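You operate a simulated robot arm through the tools that you are given. There is no shell and no other tool. Be economical: measure what you need, move in short steps, check, and stop when the job is done.

The job below is to be done with a simulated two-armed robot. You get a single attempt, and the scene is never put back.

TASK
On the top of the long white table, fold the blue towel in half, so that its two long edges meet.

The check looks at the end state, three seconds after you hand in, the way a careful person would. Anything else that was tipped, shoved, dropped, spilled or broken makes it a failure. Flat cloth is picked up by pressing the open fingertips on it (5 to 10 N) and closing them slowly along it; thin cloth reads only 2 to 8 mm in the jaws.

THE ROBOT
Two 7-joint arms with two-finger grippers on one trunk, on a base that drives. Base frame: it is fixed to the floor where the robot stands at the start and does not move with it; the origin is under the middle of the robot, x ahead of it, y to its left, z up; the surface under the hand at the start is at about z = 0.74. Units: m, rad, N and s.
The left shoulder is at the start at [0.06, 0.123, 0.945], the right one opposite. With the tool pointing down near the work surface each hand reaches from about 0.32 to 0.78 m from the robot's upright axis, wherever it stands, measured 20 degrees to its own side. Places, roughly: top of the long white table [0.8, 0.4, 0.7]. Payload 1.47 kg a hand.
The TCP of each hand is the grasp point between the finger pads, 0.016 m short of the fingertips. In the tool frame z runs along the fingers and y along their closing line. Largest opening 0.087 m; the body of the gripper starts 0.055 m behind the TCP.
Orientation is that of the tool frame in the base frame, as [roll, pitch, yaw] about the fixed x, y, z axes, in that order (R = Rz(yaw) Ry(pitch) Rx(roll)). With the fingers straight down and closing along the base's y, the tool's x points along the base's -x, its y along +y and its z along -z.

THE INTERFACE
- The arms move only by the tool apply_moves. It takes "left_deltas", "right_deltas" or both (then of equal length, played together; a hand with none holds still); each is text: rows parted by semicolons, each of 7 numbers parted by spaces: the shift along the base's x, y, z in units of 30 mm (1.0 is 30 mm), then the turn, a rotation vector about the base's x, y, z in units of 5 degrees (1.0 is 5 degrees), then the closure in counts, from 0 (fully open) to 255 (shut). In form: dx dy dz wx wy wz hand; .... A call has 1 to 12 rows; each row shifts and turns the commanded pose from where the row before left it. A call with a number of a shift or a turn outside -1 to 1 is refused whole. Rows are played at 5 a second. More than 0.05 m and 0.15 rad between two rows, or a gripper value outside its range, and nothing of the call is played. Where a pose cannot be reached the arm comes as near as it can. A force on the tool above 40 N (or 10 N above the force at the start of the call, whichever is more), or a blocked arm, ends the call early, and 0.2 s more pass. The fingers move at their own pace (about 0.153 m/s each) and stop on an object; they squeeze with about 28 N. The grip force told is the motor's: it shows also when the fingers shut on nothing. Time passes only in rows, and 0.2 s behind the last, so rows that do not move let the fingers close. The reply holds the time, the measured pose of the TCP, the force on the tool along the base axes, the opening and the grip force, in the units named above and with some noise, with the torque about the TCP (base axes, N m) and any sound that the robot's microphone picked up.
- Cameras (640 x 400 px; columns grow to the right, rows downward): "scene" is now at [0.0999, 0.0049, 1.4998]; the picture's right is [-0.01, -1.00, 0.00], its down [-0.72, 0.01, -0.69] and it looks along [0.69, -0.01, -0.72] (base axes); focal length 248 px, centre (320, 200). "left" rides on the left gripper at [0.073, -0.012, -0.09] in its tool frame; the picture's right is [0.16, 0.99, 0.00], its down [-0.72, 0.12, -0.68] and it looks along [-0.67, 0.11, 0.73] (tool axes); focal length 247 px, centre (320, 200). "right" rides on the right gripper at [0.073, 0.012, -0.09] in its tool frame; the picture's right is [-0.16, 0.99, 0.00], its down [-0.72, -0.12, -0.68] and it looks along [-0.67, -0.11, 0.73] (tool axes); focal length 247 px, centre (320, 200). There is no depth. A picture from a camera that has moved, and an enlarged one, comes with that camera's place and axes in the base frame and with its lens. The place of the scene camera against the robot may be out by one fixed shift of up to 0.018 m in any direction.
- capture(camera): a new picture of that camera. It takes no simulated time.
- lift_body(by): slides the trunk up (or, below 0, down) by that many m; the arms and the scene camera ride with it, the base frame stays. It gives what a move gives, with no picture.
- steer(legs): drives the robot by 1 to 6 legs, each [ahead, left, turn to the left] in m, m and rad, along the robot's own axes; the way and the turn of a leg run together, so that a leg with both is an arc; at most 1.5 m and 3.142 rad a leg. The arms and the cameras ride along, it lands a little off, and it stops where it bumps. It gives what a move gives.
- aim_head(pan, tilt): turns the head with the scene camera to pan (to the left, within 2.094 rad either way) and tilt (down, from -0.506 to 1.204), counted from straight ahead of the robot. It gives what a move gives.
- close_up(camera, box): a new picture of the part [left, top, right, bottom] of that camera's present view, enlarged. It takes no simulated time.
- sign_off(): hands the job in; it is judged then, once.

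Go step by step. Nothing tells you exact positions but the pictures and the camera data: compare them with the known pose of the tool, close in by small moves and look again before you grip or let go. The budget is 120 turns and 108 pictures, counting those below and the enlarged ones. Unless the task says otherwise, let go and move clear before handing in, and close with one line.

The tools are called after ">>>" by a JSON object that holds its "name" and its "arguments". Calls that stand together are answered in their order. apply_moves: Moves the arms, as the interface text tells. Its arguments: {"type":"object","properties":{"left_deltas":{"type":"string"},"right_deltas":{"type":"string"}},"required":[]} The other tools are called the same way: lift_body (by) slides the trunk up or down; steer (legs) drives the base; aim_head (pan, tilt) turns the head that bears the scene camera; capture (camera) takes a picture; close_up (camera, box) takes an enlarged picture of a part of a camera's view; sign_off () hands the job in.

At the start:

```text
time: 0.0
left_eef_pos: [0.6315, 0.2061, 0.9867]
left_tool_rot: [-3.14, 0.002, 3.142]
left_wrist_force: [-0.2, 0.7, 0.3]
left_torque: [0.0, -0.01, 0.01]
left_width: 0.087
left_grasp_force: 0.0
right_eef_pos: [0.5753, -0.2905, 0.8879]
right_tool_rot: [3.14, 0.0, 3.141]
right_wrist_force: [0.7, -1.3, 0.5]
right_torque: [-0.01, 0.01, -0.02]
right_width: 0.0872
right_grasp_force: 0.1
trunk travel left (down, up): [-0.1, 0.13]
robot x, y, heading: [0.0031, 0.0001, 0.001]
head pan, tilt: [-0.01, 0.805]
```

scene: 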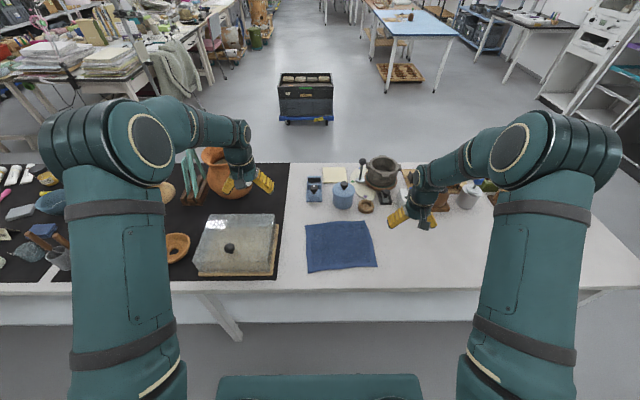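
right: 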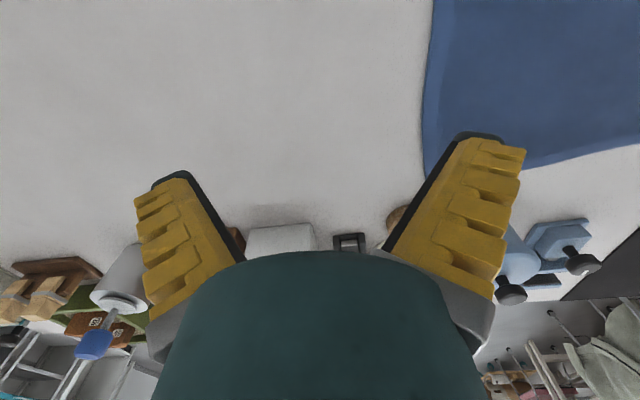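
left: 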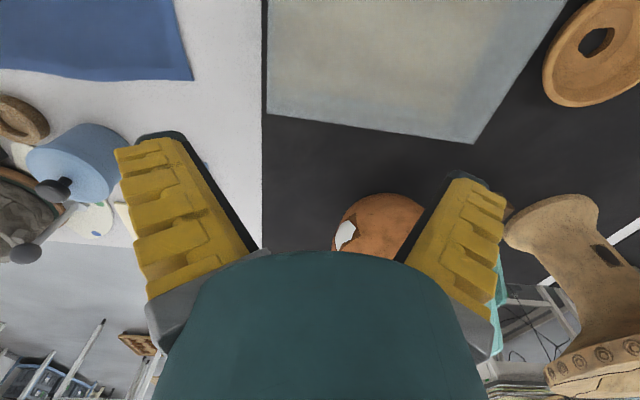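

The blue towel lies on the white table, roughly x 0.50–0.71, y −0.20–0.05, with its long edges across (along y). I'll zoom in to measure it better.

>>> {"name": "close_up", "arguments": {"camera": "scene", "box": [270, 150, 430, 290]}}

>>> {"name": "close_up", "arguments": {"camera": "right", "box": [400, 0, 640, 200]}}

```text
2.86 times, centred on (350, 220) of scene
camera zoom: at [0.0999, 0.0049, 1.4998], right [-0.01, -1.0, 0.0], down [-0.72, 0.01, -0.69], along [0.69, -0.01, -0.72], focal length 709 px, centre (234, 143)
```

zoom: 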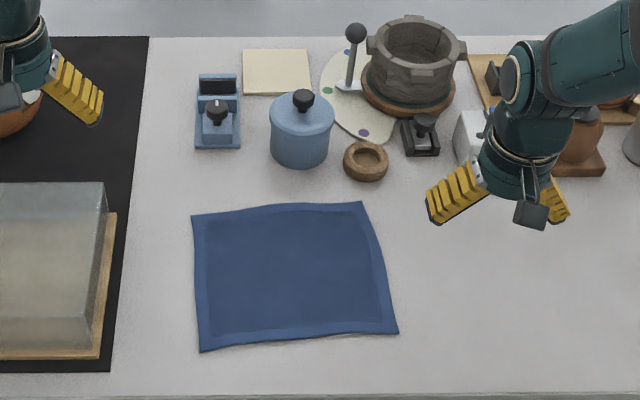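

```text
2.00 times, centred on (520, 100) of right
camera zoom: at [0.5013, -0.2786, 0.9775], right [0.16, 0.99, 0.0], down [0.72, -0.12, 0.68], along [0.67, -0.11, -0.73], focal length 494 px, centre (-80, 400)
```

zoom: 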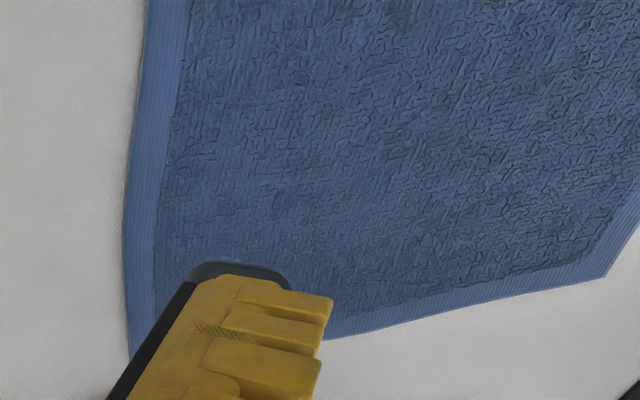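

The towel is about 0.234 m (along y) by 0.20 m, turned about 5°; near edge from about (0.495, 0.037) to (0.515, −0.195). I'll bring both hands above the two near corners, closing line along the edge, partly opened.

>>> {"name": "apply_moves", "arguments": {"left_deltas": "-0.6 -0.95 0 0 0 0.5 140; -0.6 -0.95 0 0 0 0.5 140; -0.6 -0.95 0 0 0 0 140; -0.6 -0.95 0 0 0 0 140; -0.6 -0.95 0 0 0 0 140; -0.6 -0.95 -0.2 0 0 0 140; -0.6 -0.94 -1 0 0 0 140; 0 0 -1 0 0 0 140; 0 0 -1 0 0 0 140; 0 0 -1 0 0 0 140; 0 0 -1 0 0 0 140; 0 0 -1 0 0 0 140", "right_deltas": "-0.3 0.7 -0.5 0 0 0.5 140; -0.3 0.7 -0.5 0 0 0.5 140; -0.3 0.7 -0.5 0 0 0 140; -0.3 0.7 -0.5 0 0 0 140; -0.3 0.7 -0.5 0 0 0 140; -0.3 0.67 -0.5 0 0 0 140; 0 0 0 0 0 0 140; 0 0 0 0 0 0 140; 0 0 0 0 0 0 140; 0 0 0 0 0 0 140; 0 0 0 0 0 0 140; 0 0 0 0 0 0 140"}}

>>> {"name": "capture", "arguments": {"camera": "scene"}}

>>> {"name": "capture", "arguments": {"camera": "left"}}

>>> {"name": "capture", "arguments": {"camera": "right"}}

```text
time: 2.6
left_eef_pos: [0.5066, 0.0058, 0.7967]
left_tool_rot: [-3.138, 0.0, -3.054]
left_wrist_force: [0.9, 0.1, -0.5]
left_torque: [-0.02, 0.0, 0.03]
left_width: 0.0451
left_grasp_force: 4.4
right_eef_pos: [0.5198, -0.1658, 0.7968]
right_tool_rot: [-3.14, 0.002, -3.055]
right_wrist_force: [-0.6, -0.8, -0.4]
right_torque: [0.0, -0.02, -0.01]
right_width: 0.0447
right_grasp_force: 3.7
trunk travel left (down, up): [-0.1, 0.13]
robot x, y, heading: [-0.0004, 0.0009, -0.001]
head pan, tilt: [-0.01, 0.805]
```

```text
102 pictures are left
camera scene: at [0.1004, 0.0049, 1.4998], right [-0.01, -1.0, 0.0], down [-0.72, 0.01, -0.69], along [0.69, -0.01, -0.72], focal length 248 px, centre (320, 200)
```

scene: 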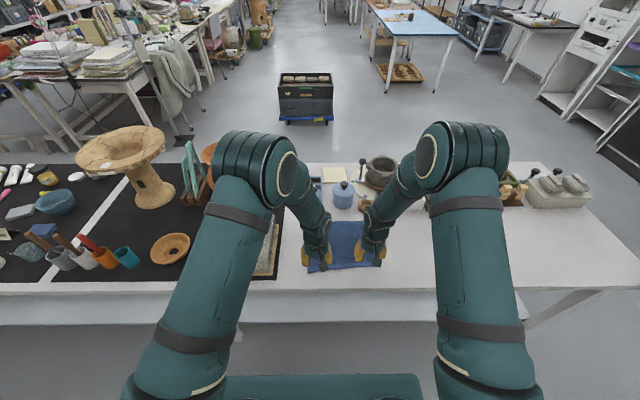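

```text
101 pictures are left
camera left: at [0.4353, -0.0119, 0.8861], right [-0.24, 0.97, 0.0], down [0.71, 0.18, 0.68], along [0.66, 0.16, -0.73], focal length 247 px, centre (320, 200)
```

left: 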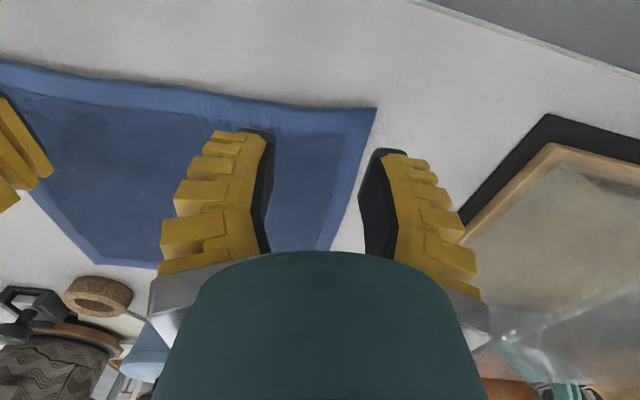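

```text
100 pictures are left
camera right: at [0.4468, -0.1595, 0.8875], right [0.07, 1.0, 0.0], down [0.73, -0.05, 0.68], along [0.68, -0.05, -0.73], focal length 247 px, centre (320, 200)
```

right: 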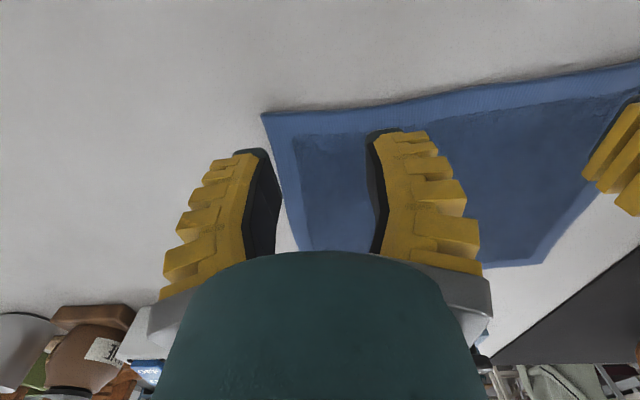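

The hand cameras put the edge ~8 mm nearer than the scene view (left edge x≈0.489, right x≈0.506). I'll correct the hands slightly and descend most of the way.

>>> {"name": "apply_moves", "arguments": {"left_deltas": "-0.33 -0.27 0 0 0 0 160; 0 0 -0.45 0 0 0 160; 0 0 -0.4 0 0 0 160", "right_deltas": "-0.2 0.15 0 0 0 0 160; 0 0 -0.45 0 0 0 160; 0 0 -0.4 0 0 0 160"}}

>>> {"name": "capture", "arguments": {"camera": "left"}}

>>> {"name": "capture", "arguments": {"camera": "right"}}

```text
time: 3.4
left_eef_pos: [0.4954, -0.0021, 0.7734]
left_tool_rot: [-3.139, -0.002, -3.053]
left_wrist_force: [0.6, 0.3, -0.5]
left_torque: [0.02, -0.04, 0.05]
left_width: 0.0385
left_grasp_force: 4.1
right_eef_pos: [0.5132, -0.1619, 0.7732]
right_tool_rot: [-3.141, 0.002, -3.052]
right_wrist_force: [-0.3, -0.4, -1.1]
right_torque: [0.0, -0.02, 0.01]
right_width: 0.0384
right_grasp_force: 4.0
trunk travel left (down, up): [-0.1, 0.13]
robot x, y, heading: [0.0023, -0.0004, -0.001]
head pan, tilt: [-0.01, 0.805]
```

```text
99 pictures are left
camera left: at [0.4245, -0.0191, 0.8621], right [-0.24, 0.97, 0.0], down [0.71, 0.18, 0.68], along [0.66, 0.16, -0.73], focal length 247 px, centre (320, 200)
```

left: 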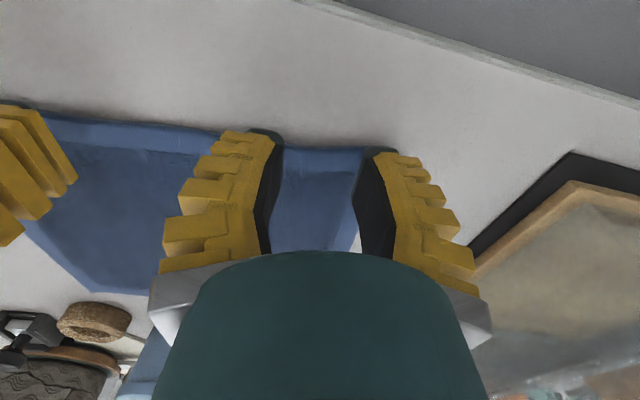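

```text
98 pictures are left
camera right: at [0.4399, -0.1558, 0.8628], right [0.07, 1.0, 0.0], down [0.73, -0.05, 0.68], along [0.68, -0.05, -0.73], focal length 247 px, centre (320, 200)
```

right: 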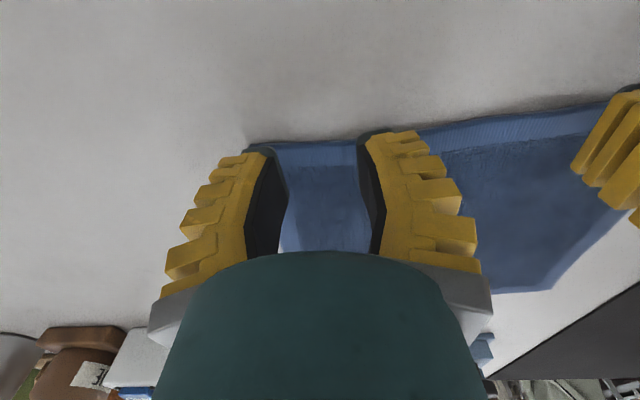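

The fingertips are close to both corners; left needs ~6 mm more inward. I continue down gently to contact.

>>> {"name": "apply_moves", "arguments": {"left_deltas": "0 -0.2 -0.2 0 0 0 160; 0 0 -0.15 0 0 0 160; 0 0 -0.1 0 0 0 160", "right_deltas": "0 0.07 -0.2 0 0 0 160; 0 0 -0.15 0 0 0 160; 0 0 -0.1 0 0 0 160"}}

```text
time: 4.2
left_eef_pos: [0.4954, -0.0058, 0.7604]
left_tool_rot: [-3.141, 0.002, -3.054]
left_wrist_force: [0.5, 0.0, -0.2]
left_torque: [-0.02, 0.0, 0.06]
left_width: 0.0353
left_grasp_force: 4.4
right_eef_pos: [0.5137, -0.1575, 0.7585]
right_tool_rot: [-3.141, 0.001, -3.056]
right_wrist_force: [-0.3, 0.0, 4.7]
right_torque: [-0.04, -0.01, 0.01]
right_width: 0.0336
right_grasp_force: 7.6
trunk travel left (down, up): [-0.1, 0.13]
robot x, y, heading: [-0.0024, 0.0014, -0.001]
head pan, tilt: [-0.01, 0.805]
```

Right touches (4.7 N); left isn't yet. Lower left a little more, right a hair.

>>> {"name": "apply_moves", "arguments": {"left_deltas": "0 0 -0.1 0 0 0 160; 0 0 -0.03 0 0 0 160", "right_deltas": "0 0 -0.03 0 0 0 160; 0 0 0 0 0 0 160"}}

>>> {"name": "capture", "arguments": {"camera": "left"}}

>>> {"name": "capture", "arguments": {"camera": "right"}}

```text
time: 4.8
left_eef_pos: [0.4947, -0.0062, 0.7565]
left_tool_rot: [-3.136, 0.004, -3.054]
left_wrist_force: [0.4, -0.2, 12.7]
left_torque: [0.04, -0.03, 0.01]
left_width: 0.0372
left_grasp_force: 2.4
right_eef_pos: [0.5131, -0.1595, 0.759]
right_tool_rot: [-3.141, 0.0, -3.054]
right_wrist_force: [0.4, -0.4, 7.3]
right_torque: [-0.03, -0.06, 0.0]
right_width: 0.0344
right_grasp_force: 7.5
trunk travel left (down, up): [-0.1, 0.13]
robot x, y, heading: [0.0, 0.002, -0.004]
head pan, tilt: [-0.01, 0.805]
```

```text
97 pictures are left
camera left: at [0.424, -0.0255, 0.8465], right [-0.24, 0.97, 0.0], down [0.71, 0.18, 0.68], along [0.66, 0.16, -0.73], focal length 247 px, centre (320, 200)
```

left: 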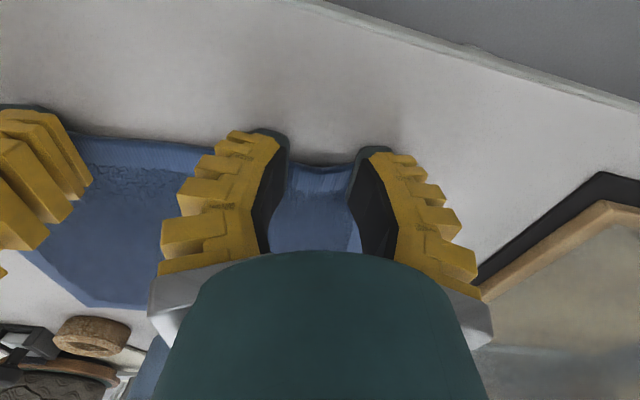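

```text
96 pictures are left
camera right: at [0.4394, -0.1529, 0.8484], right [0.07, 1.0, 0.0], down [0.73, -0.05, 0.68], along [0.68, -0.05, -0.73], focal length 247 px, centre (320, 200)
```

right: 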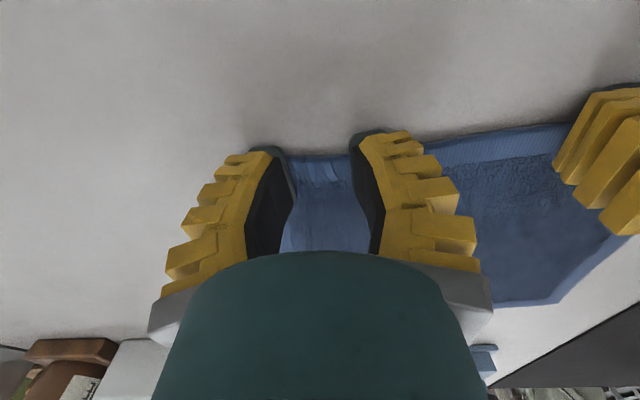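

Both press on the cloth inside the edge (13 N left, 7 N right). I ease the left slightly and close slowly.

>>> {"name": "apply_moves", "arguments": {"left_deltas": "0 0 0.02 0 0 0 170; 0 0 0.01 0 0 0 180; 0 0 0 0 0 0 190; 0 0 0 0 0 0 200; 0 0 0 0 0 0 210; 0 0 0 0 0 0 220; 0 0 0 0 0 0 230; 0 0 0 0 0 0 240; 0 0 0 0 0 0 255; 0 0 0 0 0 0 255; 0 0 0 0 0 0 255", "right_deltas": "0 0 0 0 0 0 170; 0 0 0 0 0 0 180; 0 0 0 0 0 0 190; 0 0 0 0 0 0 200; 0 0 0 0 0 0 210; 0 0 0 0 0 0 220; 0 0 0 0 0 0 230; 0 0 0 0 0 0 240; 0 0 0 0 0 0 255; 0 0 0 0 0 0 255; 0 0 0 0 0 0 255"}}

>>> {"name": "capture", "arguments": {"camera": "left"}}

>>> {"name": "capture", "arguments": {"camera": "right"}}

```text
time: 7.2
left_eef_pos: [0.4942, -0.0079, 0.7581]
left_tool_rot: [-3.141, 0.002, -3.054]
left_wrist_force: [-0.1, -0.2, 8.5]
left_torque: [0.02, -0.11, 0.01]
left_width: 0.0
left_grasp_force: 27.7
right_eef_pos: [0.5136, -0.1582, 0.7581]
right_tool_rot: [-3.14, 0.0, -3.054]
right_wrist_force: [0.0, 0.3, 1.9]
right_torque: [0.01, 0.02, -0.02]
right_width: 0.0
right_grasp_force: 28.4
trunk travel left (down, up): [-0.1, 0.13]
robot x, y, heading: [-0.0045, -0.0002, 0.001]
head pan, tilt: [-0.01, 0.805]
```

```text
95 pictures are left
camera left: at [0.4234, -0.0255, 0.8463], right [-0.24, 0.97, 0.0], down [0.71, 0.18, 0.68], along [0.66, 0.16, -0.73], focal length 247 px, centre (320, 200)
```

left: 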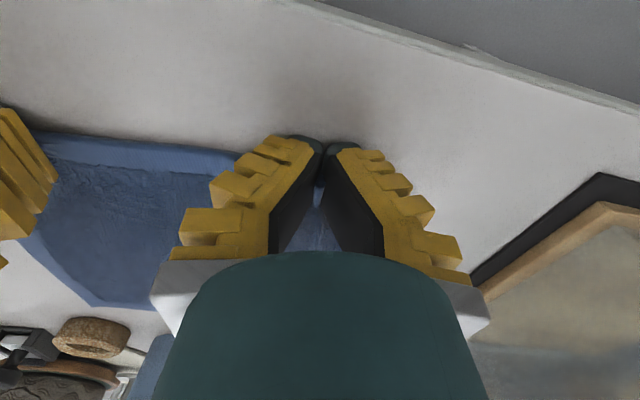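

```text
94 pictures are left
camera right: at [0.4396, -0.153, 0.8479], right [0.07, 1.0, 0.0], down [0.73, -0.05, 0.68], along [0.68, -0.05, -0.73], focal length 247 px, centre (320, 200)
```

right: 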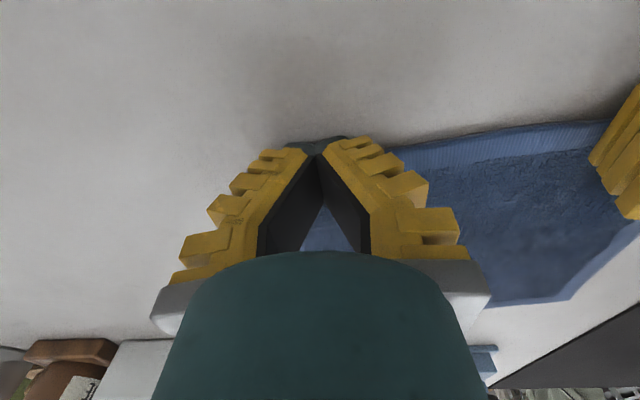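

Both jaws read 0: nothing was caught, the fingers slid. I'll lift slightly, open, and look at the cloth.

>>> {"name": "apply_moves", "arguments": {"left_deltas": "0 0 0.5 0 0 0 255; 0 0 0.5 0 0 0 140; 0 0 0 0 0 0 140; 0 0 0 0 0 0 140", "right_deltas": "0 0 0.5 0 0 0 255; 0 0 0.5 0 0 0 140; 0 0 0 0 0 0 140; 0 0 0 0 0 0 140"}}

>>> {"name": "capture", "arguments": {"camera": "left"}}

>>> {"name": "capture", "arguments": {"camera": "right"}}

```text
time: 8.2
left_eef_pos: [0.4954, -0.0056, 0.7874]
left_tool_rot: [-3.141, 0.002, -3.053]
left_wrist_force: [-0.1, 0.9, 0.2]
left_torque: [0.0, 0.04, 0.0]
left_width: 0.0449
left_grasp_force: 4.0
right_eef_pos: [0.5138, -0.1573, 0.7881]
right_tool_rot: [3.142, -0.001, -3.055]
right_wrist_force: [0.3, 0.2, 0.3]
right_torque: [0.02, 0.01, 0.02]
right_width: 0.045
right_grasp_force: 4.4
trunk travel left (down, up): [-0.1, 0.13]
robot x, y, heading: [-0.0003, -0.0039, 0.001]
head pan, tilt: [-0.01, 0.805]
```

```text
93 pictures are left
camera left: at [0.424, -0.0244, 0.8763], right [-0.24, 0.97, 0.0], down [0.71, 0.18, 0.68], along [0.66, 0.16, -0.73], focal length 247 px, centre (320, 200)
```

left: 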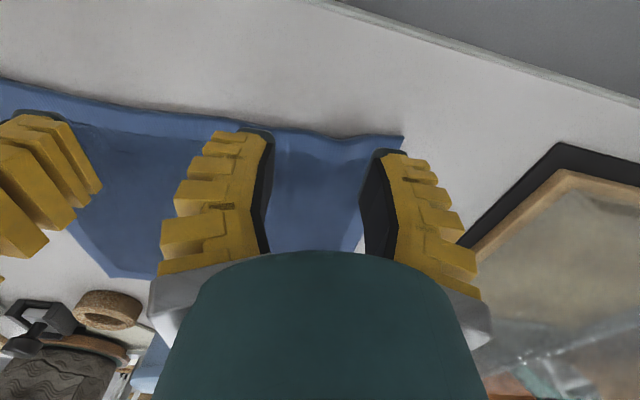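

```text
92 pictures are left
camera right: at [0.4402, -0.1524, 0.8788], right [0.07, 1.0, 0.0], down [0.73, -0.05, 0.68], along [0.68, -0.05, -0.73], focal length 247 px, centre (320, 200)
```

right: 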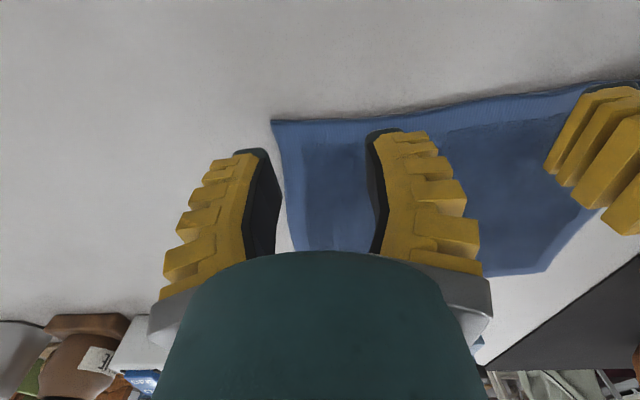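

The towel has barely moved (corners ≈ (0.484, 0.042) and (0.503, −0.186)). I retry with a wider opening, slightly further in from the edge, and firmer press.

>>> {"name": "apply_moves", "arguments": {"left_deltas": "0.3 0.3 0 0 0 0 115; 0 0 -0.45 0 0 0 115; 0 0 -0.45 0 0 0 115; 0 0 -0.08 0 0 0 115; 0 0 -0.06 0 0 0 115", "right_deltas": "0.25 0.25 0 0 0 0 115; 0 0 -0.45 0 0 0 115; 0 0 -0.45 0 0 0 115; 0 0 -0.08 0 0 0 115; 0 0 -0.06 0 0 0 115"}}

```text
time: 9.4
left_eef_pos: [0.5045, 0.0007, 0.7574]
left_tool_rot: [-3.138, 0.003, -3.054]
left_wrist_force: [-0.1, 0.3, 22.1]
left_torque: [0.1, 0.06, 0.01]
left_width: 0.0505
left_grasp_force: 9.2
right_eef_pos: [0.521, -0.1509, 0.7585]
right_tool_rot: [-3.141, 0.002, -3.054]
right_wrist_force: [-0.2, -1.3, 2.3]
right_torque: [0.09, 0.0, -0.01]
right_width: 0.0503
right_grasp_force: 3.1
trunk travel left (down, up): [-0.1, 0.13]
robot x, y, heading: [0.0017, 0.0016, -0.001]
head pan, tilt: [-0.01, 0.805]
```

>>> {"name": "apply_moves", "arguments": {"left_deltas": "0 0 0.05 0 0 0 120; 0 0 0 0 0 0 125", "right_deltas": "0 0 -0.05 0 0 0 120; 0 0 0 0 0 0 125"}}

```text
time: 10.0
left_eef_pos: [0.5049, 0.0006, 0.7583]
left_tool_rot: [-3.139, 0.002, -3.056]
left_wrist_force: [0.5, -1.1, 8.3]
left_torque: [0.02, 0.04, -0.01]
left_width: 0.0426
left_grasp_force: 2.3
right_eef_pos: [0.5227, -0.1492, 0.757]
right_tool_rot: [3.139, 0.002, -3.052]
right_wrist_force: [-0.3, 7.7, 18.1]
right_torque: [0.4, 0.06, 0.01]
right_width: 0.0375
right_grasp_force: 10.7
trunk travel left (down, up): [-0.1, 0.13]
robot x, y, heading: [-0.0005, 0.0041, 0.001]
head pan, tilt: [-0.01, 0.805]
```

>>> {"name": "apply_moves", "arguments": {"left_deltas": "0 0 0 0 0 0 135; 0 0 0 0 0 0 145; 0 0 0 0 0 0 155; 0 0 0 0 0 0 165", "right_deltas": "0 0 0.02 0 0 0 135; 0 0 0 0 0 0 145; 0 0 0 0 0 0 155; 0 0 0 0 0 0 165"}}

>>> {"name": "capture", "arguments": {"camera": "left"}}

>>> {"name": "capture", "arguments": {"camera": "right"}}

```text
time: 11.0
left_eef_pos: [0.5041, 0.0023, 0.7576]
left_tool_rot: [-3.138, 0.0, -3.055]
left_wrist_force: [0.2, -2.5, 8.2]
left_torque: [-0.08, 0.02, 0.02]
left_width: 0.0195
left_grasp_force: 9.0
right_eef_pos: [0.5207, -0.1525, 0.756]
right_tool_rot: [-3.139, 0.003, -3.056]
right_wrist_force: [0.6, -1.1, 13.6]
right_torque: [0.44, 0.03, -0.05]
right_width: 0.0385
right_grasp_force: 4.4
trunk travel left (down, up): [-0.1, 0.13]
robot x, y, heading: [-0.0002, 0.0038, 0.002]
head pan, tilt: [-0.01, 0.805]
```

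```text
91 pictures are left
camera left: at [0.4325, -0.0164, 0.8469], right [-0.24, 0.97, 0.0], down [0.71, 0.18, 0.68], along [0.66, 0.16, -0.73], focal length 247 px, centre (320, 200)
```

left: 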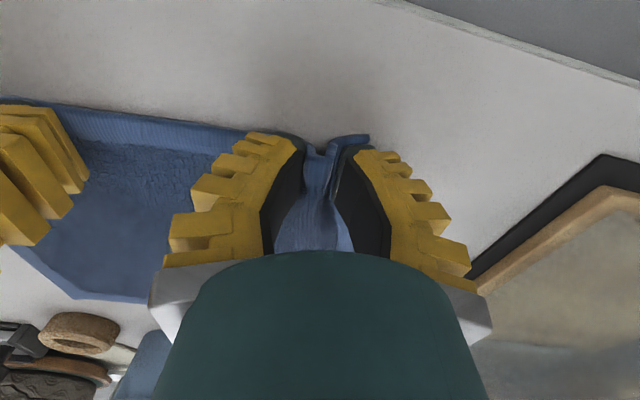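

```text
90 pictures are left
camera right: at [0.4468, -0.1465, 0.8462], right [0.07, 1.0, 0.0], down [0.73, -0.05, 0.68], along [0.68, -0.05, -0.73], focal length 247 px, centre (320, 200)
```

right: 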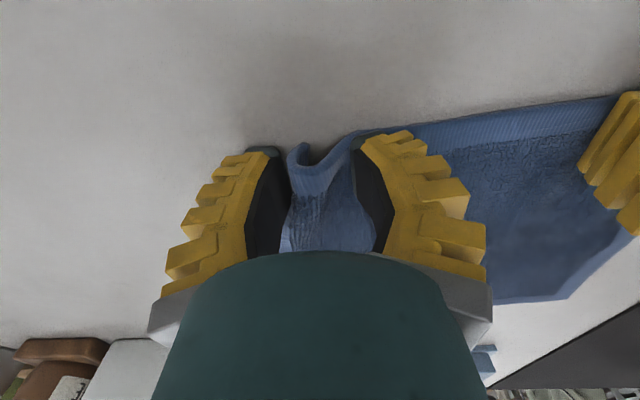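

Ridges are forming between both pairs of fingers. I carry on closing slowly.

>>> {"name": "apply_moves", "arguments": {"left_deltas": "0 0 0 0 0 0 175; 0 0 0 0 0 0 185; 0 0 0 0 0 0 195; 0 0 0 0 0 0 205; 0 0 0 0 0 0 220; 0 0 0 0 0 0 235; 0 0 0 0 0 0 255; 0 0 0 0 0 0 255; 0 0 0 0 0 0 255", "right_deltas": "0 0 0 0 0 0 175; 0 0 0 0 0 0 185; 0 0 0 0 0 0 195; 0 0 0 0 0 0 205; 0 0 0 0 0 0 220; 0 0 0 0 0 0 235; 0 0 0 0 0 0 255; 0 0 0 0 0 0 255; 0 0 0 0 0 0 255"}}

>>> {"name": "capture", "arguments": {"camera": "left"}}

>>> {"name": "capture", "arguments": {"camera": "right"}}

```text
time: 13.0
left_eef_pos: [0.5042, 0.0018, 0.7574]
left_tool_rot: [-3.14, 0.003, -3.053]
left_wrist_force: [0.1, -1.2, 3.3]
left_torque: [-0.01, 0.0, 0.02]
left_width: 0.0
left_grasp_force: 28.2
right_eef_pos: [0.521, -0.1511, 0.7575]
right_tool_rot: [-3.141, 0.001, -3.054]
right_wrist_force: [0.0, -0.8, 11.8]
right_torque: [0.1, 0.03, -0.01]
right_width: 0.0
right_grasp_force: 27.6
trunk travel left (down, up): [-0.1, 0.13]
robot x, y, heading: [-0.0016, -0.0003, 0.004]
head pan, tilt: [-0.01, 0.805]
```

```text
89 pictures are left
camera left: at [0.4328, -0.0166, 0.8467], right [-0.24, 0.97, 0.0], down [0.71, 0.18, 0.68], along [0.66, 0.16, -0.73], focal length 247 px, centre (320, 200)
```

left: 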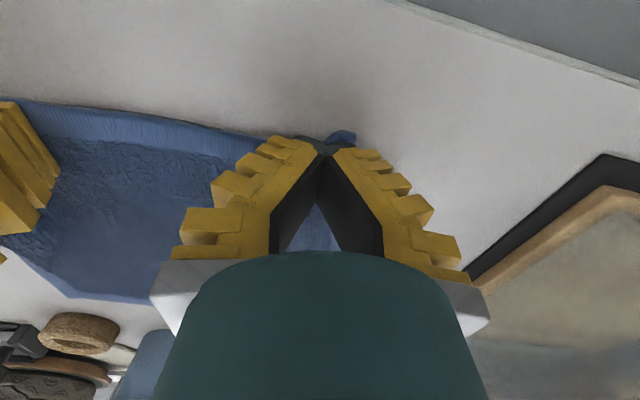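

```text
88 pictures are left
camera right: at [0.4473, -0.1456, 0.8461], right [0.07, 1.0, 0.0], down [0.73, -0.05, 0.68], along [0.68, -0.05, -0.73], focal length 247 px, centre (320, 200)
```

right: 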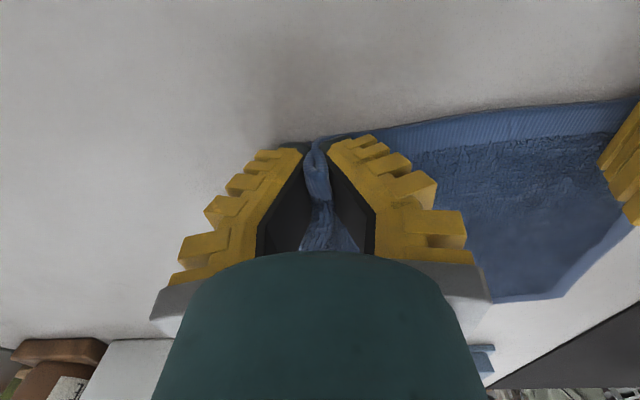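

The right jaw shows a ridge between the fingers though it reads 0; the left slipped off. I lift the right 20 mm to test it and raise and open the left.

>>> {"name": "apply_moves", "arguments": {"left_deltas": "0 0 0.3 0 0 0 255; 0 0 0.4 0 0 0 110; 0 0 0.3 0 0 0 110; 0 0 0 0 0 0 110", "right_deltas": "0 0 0.2 0 0 0 255; 0 0 0.25 0 0 0 255; 0 0 0.25 0 0 0 255; 0 0 0 0 0 0 255"}}

>>> {"name": "capture", "arguments": {"camera": "left"}}

>>> {"name": "capture", "arguments": {"camera": "right"}}

```text
time: 14.0
left_eef_pos: [0.5041, 0.0015, 0.7877]
left_tool_rot: [-3.14, 0.0, -3.056]
left_wrist_force: [0.5, -0.8, -1.0]
left_torque: [0.03, -0.02, 0.0]
left_width: 0.0547
left_grasp_force: 3.7
right_eef_pos: [0.5216, -0.1523, 0.7769]
right_tool_rot: [-3.141, 0.0, -3.054]
right_wrist_force: [0.3, 0.7, -0.9]
right_torque: [0.05, 0.02, 0.02]
right_width: 0.0001
right_grasp_force: 27.6
trunk travel left (down, up): [-0.1, 0.13]
robot x, y, heading: [-0.0046, 0.0008, 0.004]
head pan, tilt: [-0.01, 0.805]
```

```text
87 pictures are left
camera left: at [0.4329, -0.0159, 0.8765], right [-0.24, 0.97, 0.0], down [0.71, 0.18, 0.68], along [0.66, 0.16, -0.73], focal length 247 px, centre (320, 200)
```

left: 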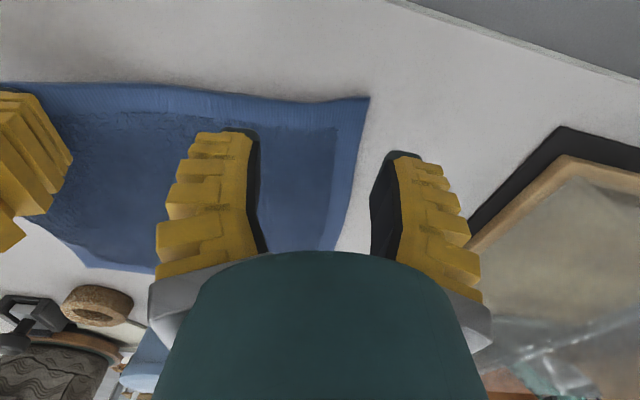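

```text
86 pictures are left
camera right: at [0.4479, -0.1463, 0.8662], right [0.07, 1.0, 0.0], down [0.73, -0.05, 0.68], along [0.68, -0.05, -0.73], focal length 247 px, centre (320, 200)
```

right: 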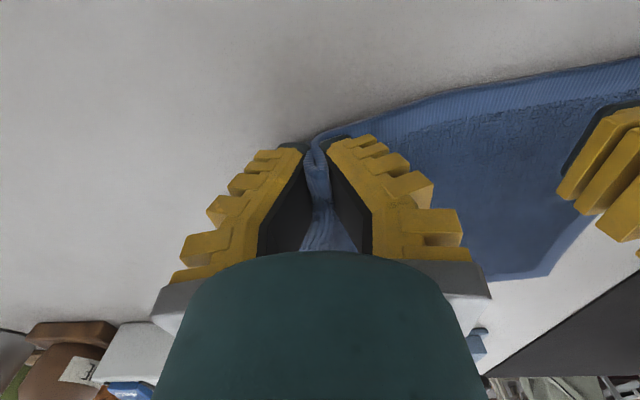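

The right hand really holds its ridge. The left corner is now at about (0.476, 0.020), so I shift the left hand inward and press again, firmer.

>>> {"name": "apply_moves", "arguments": {"left_deltas": "-0.13 -0.55 0 0 0 0 110; 0 0 -0.45 0 0 0 110; 0 0 -0.45 0 0 0 110; 0 0 -0.08 0 0 0 110; 0 0 -0.04 0 0 0 115"}}

>>> {"name": "capture", "arguments": {"camera": "left"}}

```text
time: 15.2
left_eef_pos: [0.5005, -0.0169, 0.7574]
left_tool_rot: [-3.138, 0.006, -3.053]
left_wrist_force: [0.1, 0.4, 20.0]
left_torque: [-0.04, -0.01, 0.01]
left_width: 0.0503
left_grasp_force: 9.5
right_eef_pos: [0.5199, -0.1522, 0.7771]
right_tool_rot: [-3.14, 0.004, -3.054]
right_wrist_force: [0.6, 1.3, -0.4]
right_torque: [0.04, 0.01, -0.01]
right_width: 0.0
right_grasp_force: 28.6
trunk travel left (down, up): [-0.1, 0.13]
robot x, y, heading: [0.0014, -0.0003, -0.0]
head pan, tilt: [-0.01, 0.805]
```

```text
85 pictures are left
camera left: at [0.4289, -0.0339, 0.8462], right [-0.24, 0.97, 0.0], down [0.71, 0.18, 0.68], along [0.66, 0.16, -0.73], focal length 247 px, centre (320, 200)
```

left: 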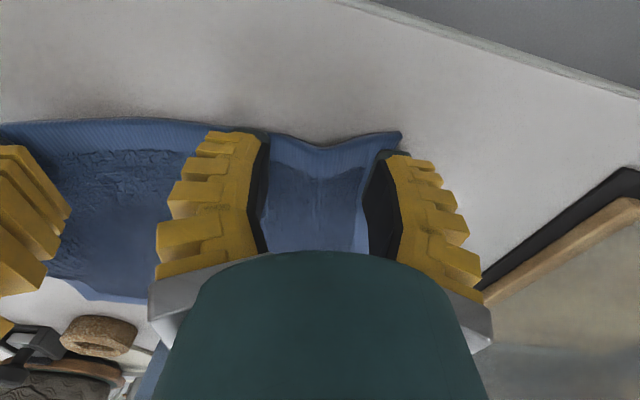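

Outer finger is on cloth ahead of the corner, pressing well. I close slowly.

>>> {"name": "apply_moves", "arguments": {"left_deltas": "0 0 0.02 0 0 0 122; 0 0 0 0 0 0 129; 0 0 0 0 0 0 136; 0 0 0 0 0 0 143; 0 0 0 0 0 0 150; 0 0 0 0 0 0 157; 0 0 0 0 0 0 164"}}

>>> {"name": "capture", "arguments": {"camera": "left"}}

```text
time: 16.8
left_eef_pos: [0.5005, -0.0142, 0.7589]
left_tool_rot: [-3.14, 0.002, -3.055]
left_wrist_force: [-0.5, -1.3, 12.1]
left_torque: [-0.05, 0.0, 0.02]
left_width: 0.0334
left_grasp_force: 7.8
right_eef_pos: [0.5199, -0.1518, 0.7764]
right_tool_rot: [-3.141, -0.001, -3.054]
right_wrist_force: [0.9, 0.5, -0.8]
right_torque: [0.03, -0.01, 0.02]
right_width: 0.0
right_grasp_force: 28.4
trunk travel left (down, up): [-0.1, 0.13]
robot x, y, heading: [-0.0041, 0.0022, -0.002]
head pan, tilt: [-0.01, 0.805]
```

```text
84 pictures are left
camera left: at [0.4285, -0.0327, 0.8467], right [-0.24, 0.97, 0.0], down [0.71, 0.18, 0.68], along [0.66, 0.16, -0.73], focal length 247 px, centre (320, 200)
```

left: 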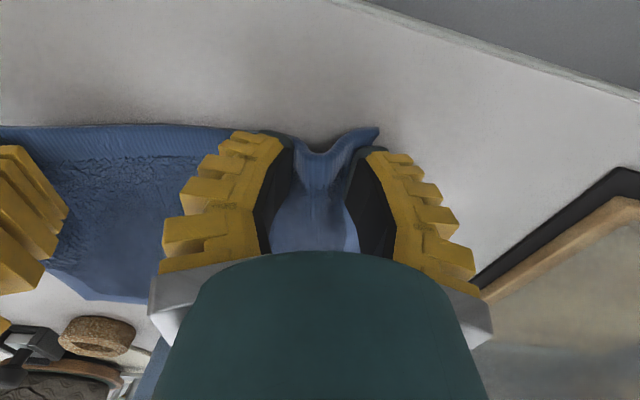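

>>> {"name": "apply_moves", "arguments": {"left_deltas": "0 0 -0.02 0 0 0 171; 0 0 0 0 0 0 178; 0 0 -0.01 0 0 0 186; 0 0 0 0 0 0 194; 0 0 -0.01 0 0 0 202; 0 0 0 0 0 0 212; 0 0 0 0 0 0 225; 0 0 0 0 0 0 240; 0 0 0 0 0 0 255; 0 0 0 0 0 0 255"}}

>>> {"name": "capture", "arguments": {"camera": "left"}}

```text
time: 19.0
left_eef_pos: [0.5006, -0.0155, 0.7571]
left_tool_rot: [-3.138, 0.001, -3.055]
left_wrist_force: [1.1, -3.6, 15.4]
left_torque: [-0.14, -0.03, 0.01]
left_width: 0.0
left_grasp_force: 28.2
right_eef_pos: [0.5212, -0.1522, 0.7764]
right_tool_rot: [-3.14, 0.0, -3.055]
right_wrist_force: [-0.5, 3.6, -0.7]
right_torque: [0.08, 0.01, 0.02]
right_width: 0.0001
right_grasp_force: 27.9
trunk travel left (down, up): [-0.1, 0.13]
robot x, y, heading: [0.0048, -0.0023, -0.004]
head pan, tilt: [-0.01, 0.805]
```

```text
83 pictures are left
camera left: at [0.4286, -0.0327, 0.8457], right [-0.24, 0.97, 0.0], down [0.71, 0.18, 0.68], along [0.66, 0.16, -0.73], focal length 247 px, centre (320, 200)
```

left: 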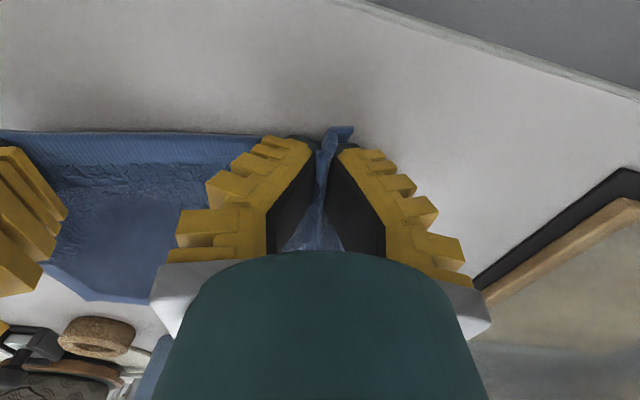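

Left has a ridge too. I lift both to check and view the scene.

>>> {"name": "apply_moves", "arguments": {"left_deltas": "0 -0.05 0.4 0 0 0 255; 0 0 0.6 0 0 0 255; 0.1 0 0.6 0 0 0 255; 0 0 0 0 0 0 255", "right_deltas": "0 0.05 0.1 0 0 0 255; 0 0 0.4 0 0 0 255; 0.1 0 0.5 0 0 0 255; 0 0 0 0 0 0 255"}}

>>> {"name": "capture", "arguments": {"camera": "left"}}

>>> {"name": "capture", "arguments": {"camera": "right"}}

>>> {"name": "close_up", "arguments": {"camera": "scene", "box": [270, 150, 430, 290]}}

```text
time: 20.0
left_eef_pos: [0.5031, -0.0156, 0.8039]
left_tool_rot: [3.141, 0.0, -3.054]
left_wrist_force: [-0.2, -0.3, -0.8]
left_torque: [0.0, 0.01, 0.0]
left_width: 0.0001
left_grasp_force: 27.7
right_eef_pos: [0.5247, -0.1492, 0.8062]
right_tool_rot: [-3.141, 0.001, -3.055]
right_wrist_force: [0.6, 0.4, -0.2]
right_torque: [0.02, -0.02, 0.04]
right_width: 0.0002
right_grasp_force: 28.1
trunk travel left (down, up): [-0.1, 0.13]
robot x, y, heading: [0.0018, 0.0009, 0.004]
head pan, tilt: [-0.01, 0.805]
```

```text
82 pictures are left
camera left: at [0.4322, -0.0345, 0.8931], right [-0.24, 0.97, 0.0], down [0.71, 0.18, 0.68], along [0.66, 0.16, -0.73], focal length 247 px, centre (320, 200)
```

left: 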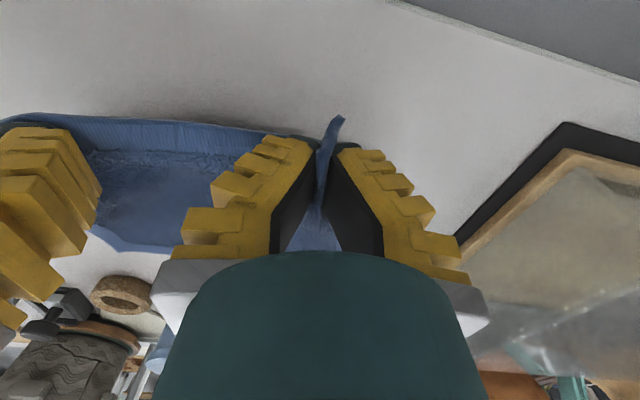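

```text
81 pictures are left
camera right: at [0.4517, -0.144, 0.8967], right [0.07, 1.0, 0.0], down [0.73, -0.05, 0.68], along [0.68, -0.05, -0.73], focal length 247 px, centre (320, 200)
```

right: 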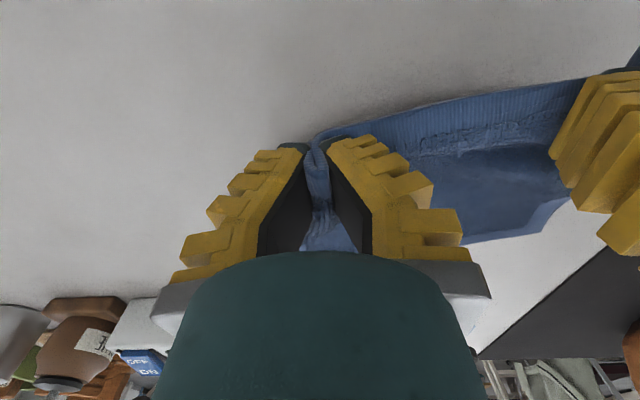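

```text
2.86 times, centred on (350, 220) of scene
camera zoom: at [0.1002, 0.0048, 1.4997], right [-0.01, -1.0, 0.0], down [-0.72, 0.01, -0.69], along [0.69, -0.01, -0.72], focal length 709 px, centre (234, 143)
```

zoom: 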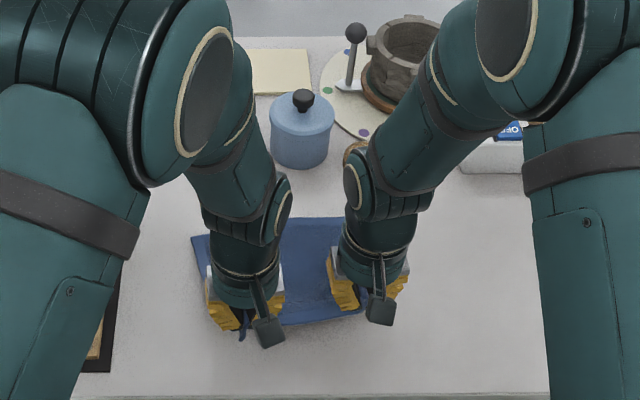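

Both hold. The far-left corner may have drifted a bit nearer; I'll swing the near edge up to roughly vertical over the middle and look at the far edge.

>>> {"name": "apply_moves", "arguments": {"left_deltas": "0.5 0.03 0.4 0 0 0 255; 0.6 0.04 0.4 0 0 0 255; 0.7 0.04 0.3 0 0 0 255; 0.8 0.04 0.2 0 0 0 255; 0 0 0 0 0 0 255", "right_deltas": "0.5 0.03 0.4 0 0 0 255; 0.6 0.04 0.4 0 0 0 255; 0.7 0.04 0.3 0 0 0 255; 0.8 0.04 0.2 0 0 0 255; 0 0 0 0 0 0 255"}}

>>> {"name": "capture", "arguments": {"camera": "left"}}

>>> {"name": "capture", "arguments": {"camera": "right"}}

>>> {"name": "close_up", "arguments": {"camera": "scene", "box": [270, 150, 430, 290]}}

```text
time: 21.2
left_eef_pos: [0.5809, -0.0103, 0.8431]
left_tool_rot: [-3.14, 0.001, -3.054]
left_wrist_force: [-0.6, -0.6, 0.5]
left_torque: [0.0, 0.0, 0.0]
left_width: 0.0003
left_grasp_force: 28.4
right_eef_pos: [0.6015, -0.1451, 0.8456]
right_tool_rot: [3.141, 0.0, -3.055]
right_wrist_force: [0.7, -0.3, -0.7]
right_torque: [0.05, 0.04, 0.02]
right_width: 0.0
right_grasp_force: 28.3
trunk travel left (down, up): [-0.1, 0.13]
robot x, y, heading: [0.0013, -0.0015, 0.0]
head pan, tilt: [-0.01, 0.805]
```

```text
79 pictures are left
camera left: at [0.5094, -0.0285, 0.9326], right [-0.24, 0.97, 0.0], down [0.71, 0.18, 0.68], along [0.66, 0.16, -0.73], focal length 247 px, centre (320, 200)
```

left: 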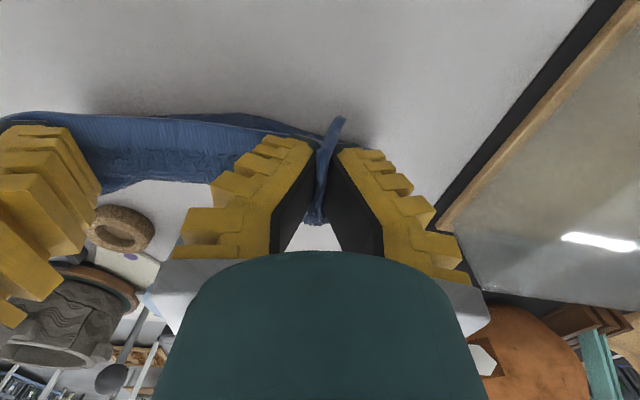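

```text
78 pictures are left
camera right: at [0.5283, -0.1383, 0.9362], right [0.07, 1.0, 0.0], down [0.73, -0.05, 0.68], along [0.68, -0.05, -0.73], focal length 247 px, centre (320, 200)
```

right: 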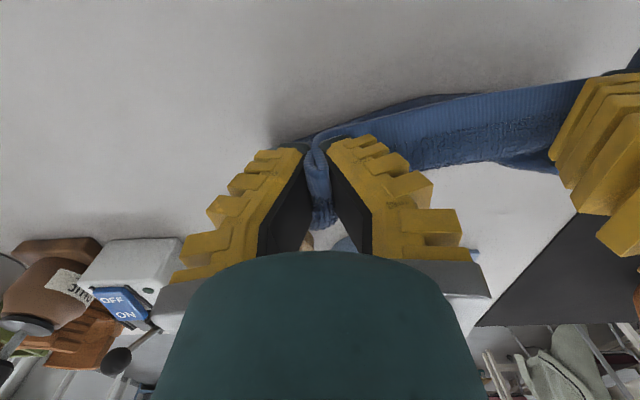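

```text
2.86 times, centred on (350, 220) of scene
camera zoom: at [0.0994, 0.0049, 1.4999], right [-0.01, -1.0, 0.0], down [-0.72, 0.01, -0.69], along [0.69, -0.01, -0.72], focal length 709 px, centre (234, 143)
```

zoom: 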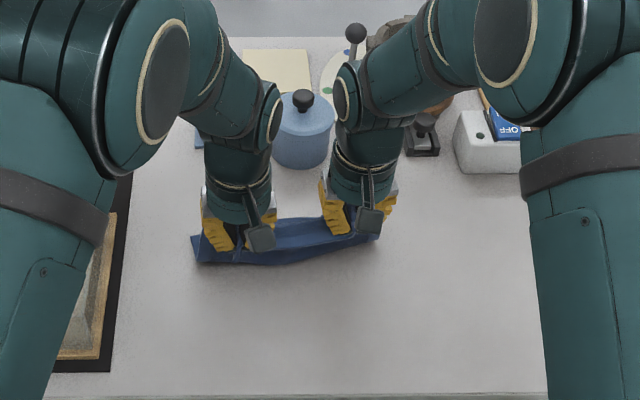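

I want a sharper look at where the far edge is relative to the held edge.

>>> {"name": "close_up", "arguments": {"camera": "scene", "box": [310, 215, 374, 255]}}

>>> {"name": "close_up", "arguments": {"camera": "left", "box": [60, 90, 380, 250]}}

>>> {"name": "close_up", "arguments": {"camera": "scene", "box": [300, 215, 364, 255]}}

```text
10.00 times, centred on (342, 235) of scene
camera zoom: at [0.0994, 0.0049, 1.4999], right [-0.01, -1.0, 0.0], down [-0.72, 0.01, -0.69], along [0.69, -0.01, -0.72], focal length 2482 px, centre (100, -150)
```

zoom: 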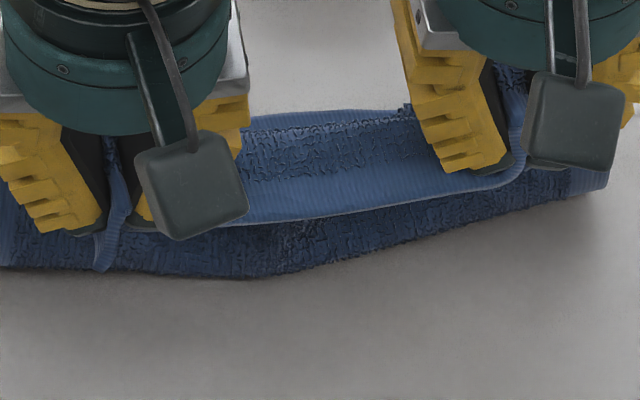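

```text
2.00 times, centred on (220, 170) of left
camera zoom: at [0.5094, -0.0285, 0.9326], right [-0.24, 0.97, 0.0], down [0.71, 0.18, 0.68], along [0.66, 0.16, -0.73], focal length 494 px, centre (520, 260)
```

zoom: 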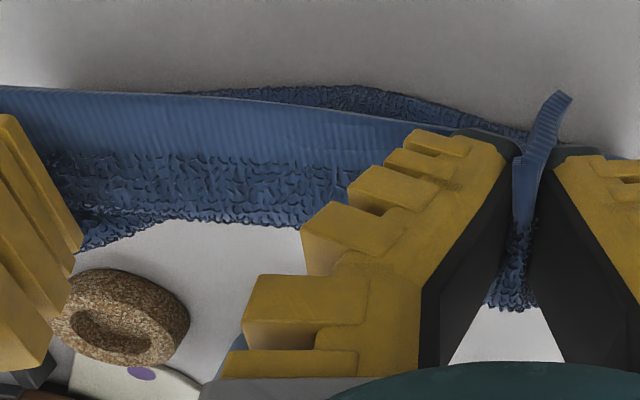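

```text
10.00 times, centred on (332, 235) of scene
camera zoom: at [0.0994, 0.0049, 1.4999], right [-0.01, -1.0, 0.0], down [-0.72, 0.01, -0.69], along [0.69, -0.01, -0.72], focal length 2482 px, centre (200, -150)
```

zoom: 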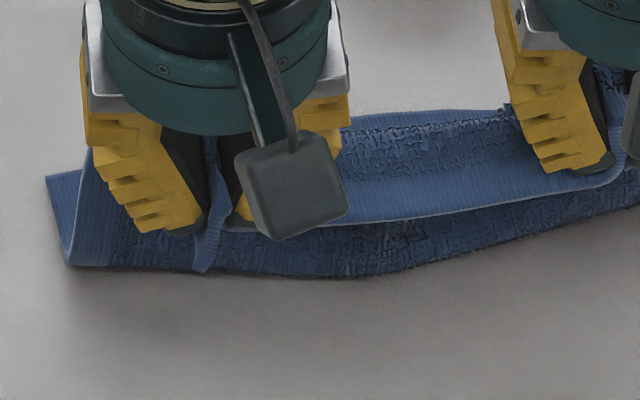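

The pinch has the hem pointing back at the robot, so folding this way would leave the edge doubled. I'll return the near edge to the table pulled straight, release by opening against the cloth (flattening it), and then rather fold the far edge towards the robot with tilted hands.

>>> {"name": "apply_moves", "arguments": {"left_deltas": "-0.8 -0.04 -0.2 0 0 0 255; -0.8 -0.04 -0.3 0 0 0 255; -0.7 -0.03 -0.5 0 0 0 255; -0.5 0 -0.6 0 0 0 255; -0.3 0 -0.6 0 0 0 255; -0.1 0.05 -0.45 0 0 0 255; 0 0 0 0 0 0 255", "right_deltas": "-0.8 -0.04 -0.2 0 0 0 255; -0.8 -0.04 -0.3 0 0 0 255; -0.7 -0.03 -0.5 0 0 0 255; -0.5 0 -0.6 0 0 0 255; -0.3 0 -0.7 0 0 0 255; -0.1 -0.05 -0.45 0 0 0 255; 0 0 0 0 0 0 255"}}

>>> {"name": "close_up", "arguments": {"camera": "scene", "box": [270, 150, 430, 290]}}

>>> {"name": "capture", "arguments": {"camera": "left"}}

```text
time: 22.8
left_eef_pos: [0.4848, -0.0141, 0.7637]
left_tool_rot: [-3.14, 0.001, -3.054]
left_wrist_force: [0.8, -0.8, -0.7]
left_torque: [0.03, 0.03, -0.02]
left_width: 0.0
left_grasp_force: 28.5
right_eef_pos: [0.5066, -0.15, 0.764]
right_tool_rot: [-3.14, 0.0, -3.055]
right_wrist_force: [0.1, 1.5, 0.1]
right_torque: [0.02, 0.01, -0.03]
right_width: 0.0
right_grasp_force: 28.0
trunk travel left (down, up): [-0.1, 0.13]
robot x, y, heading: [-0.0014, -0.0002, -0.001]
head pan, tilt: [-0.01, 0.805]
```

```text
2.86 times, centred on (350, 220) of scene
camera zoom: at [0.0997, 0.0049, 1.4999], right [-0.01, -1.0, 0.0], down [-0.72, 0.01, -0.69], along [0.69, -0.01, -0.72], focal length 709 px, centre (234, 143)
```

zoom: 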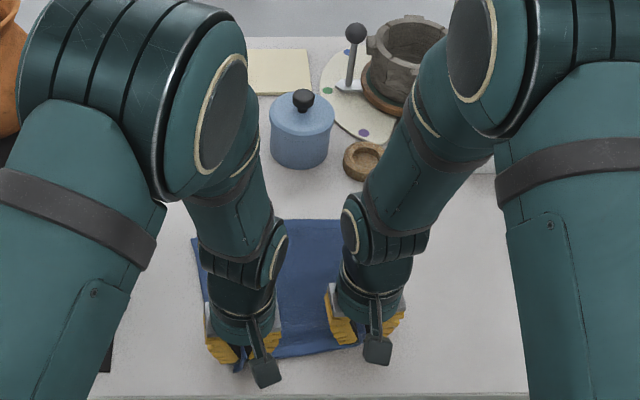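

```text
72 pictures are left
camera left: at [0.4127, -0.0316, 0.8526], right [-0.24, 0.97, 0.0], down [0.71, 0.18, 0.68], along [0.66, 0.16, -0.73], focal length 247 px, centre (320, 200)
```

left: 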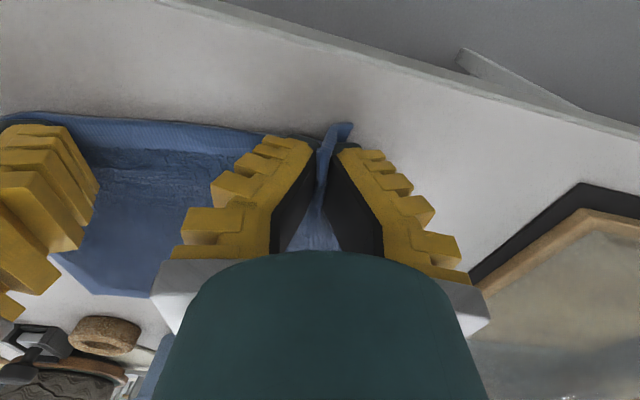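

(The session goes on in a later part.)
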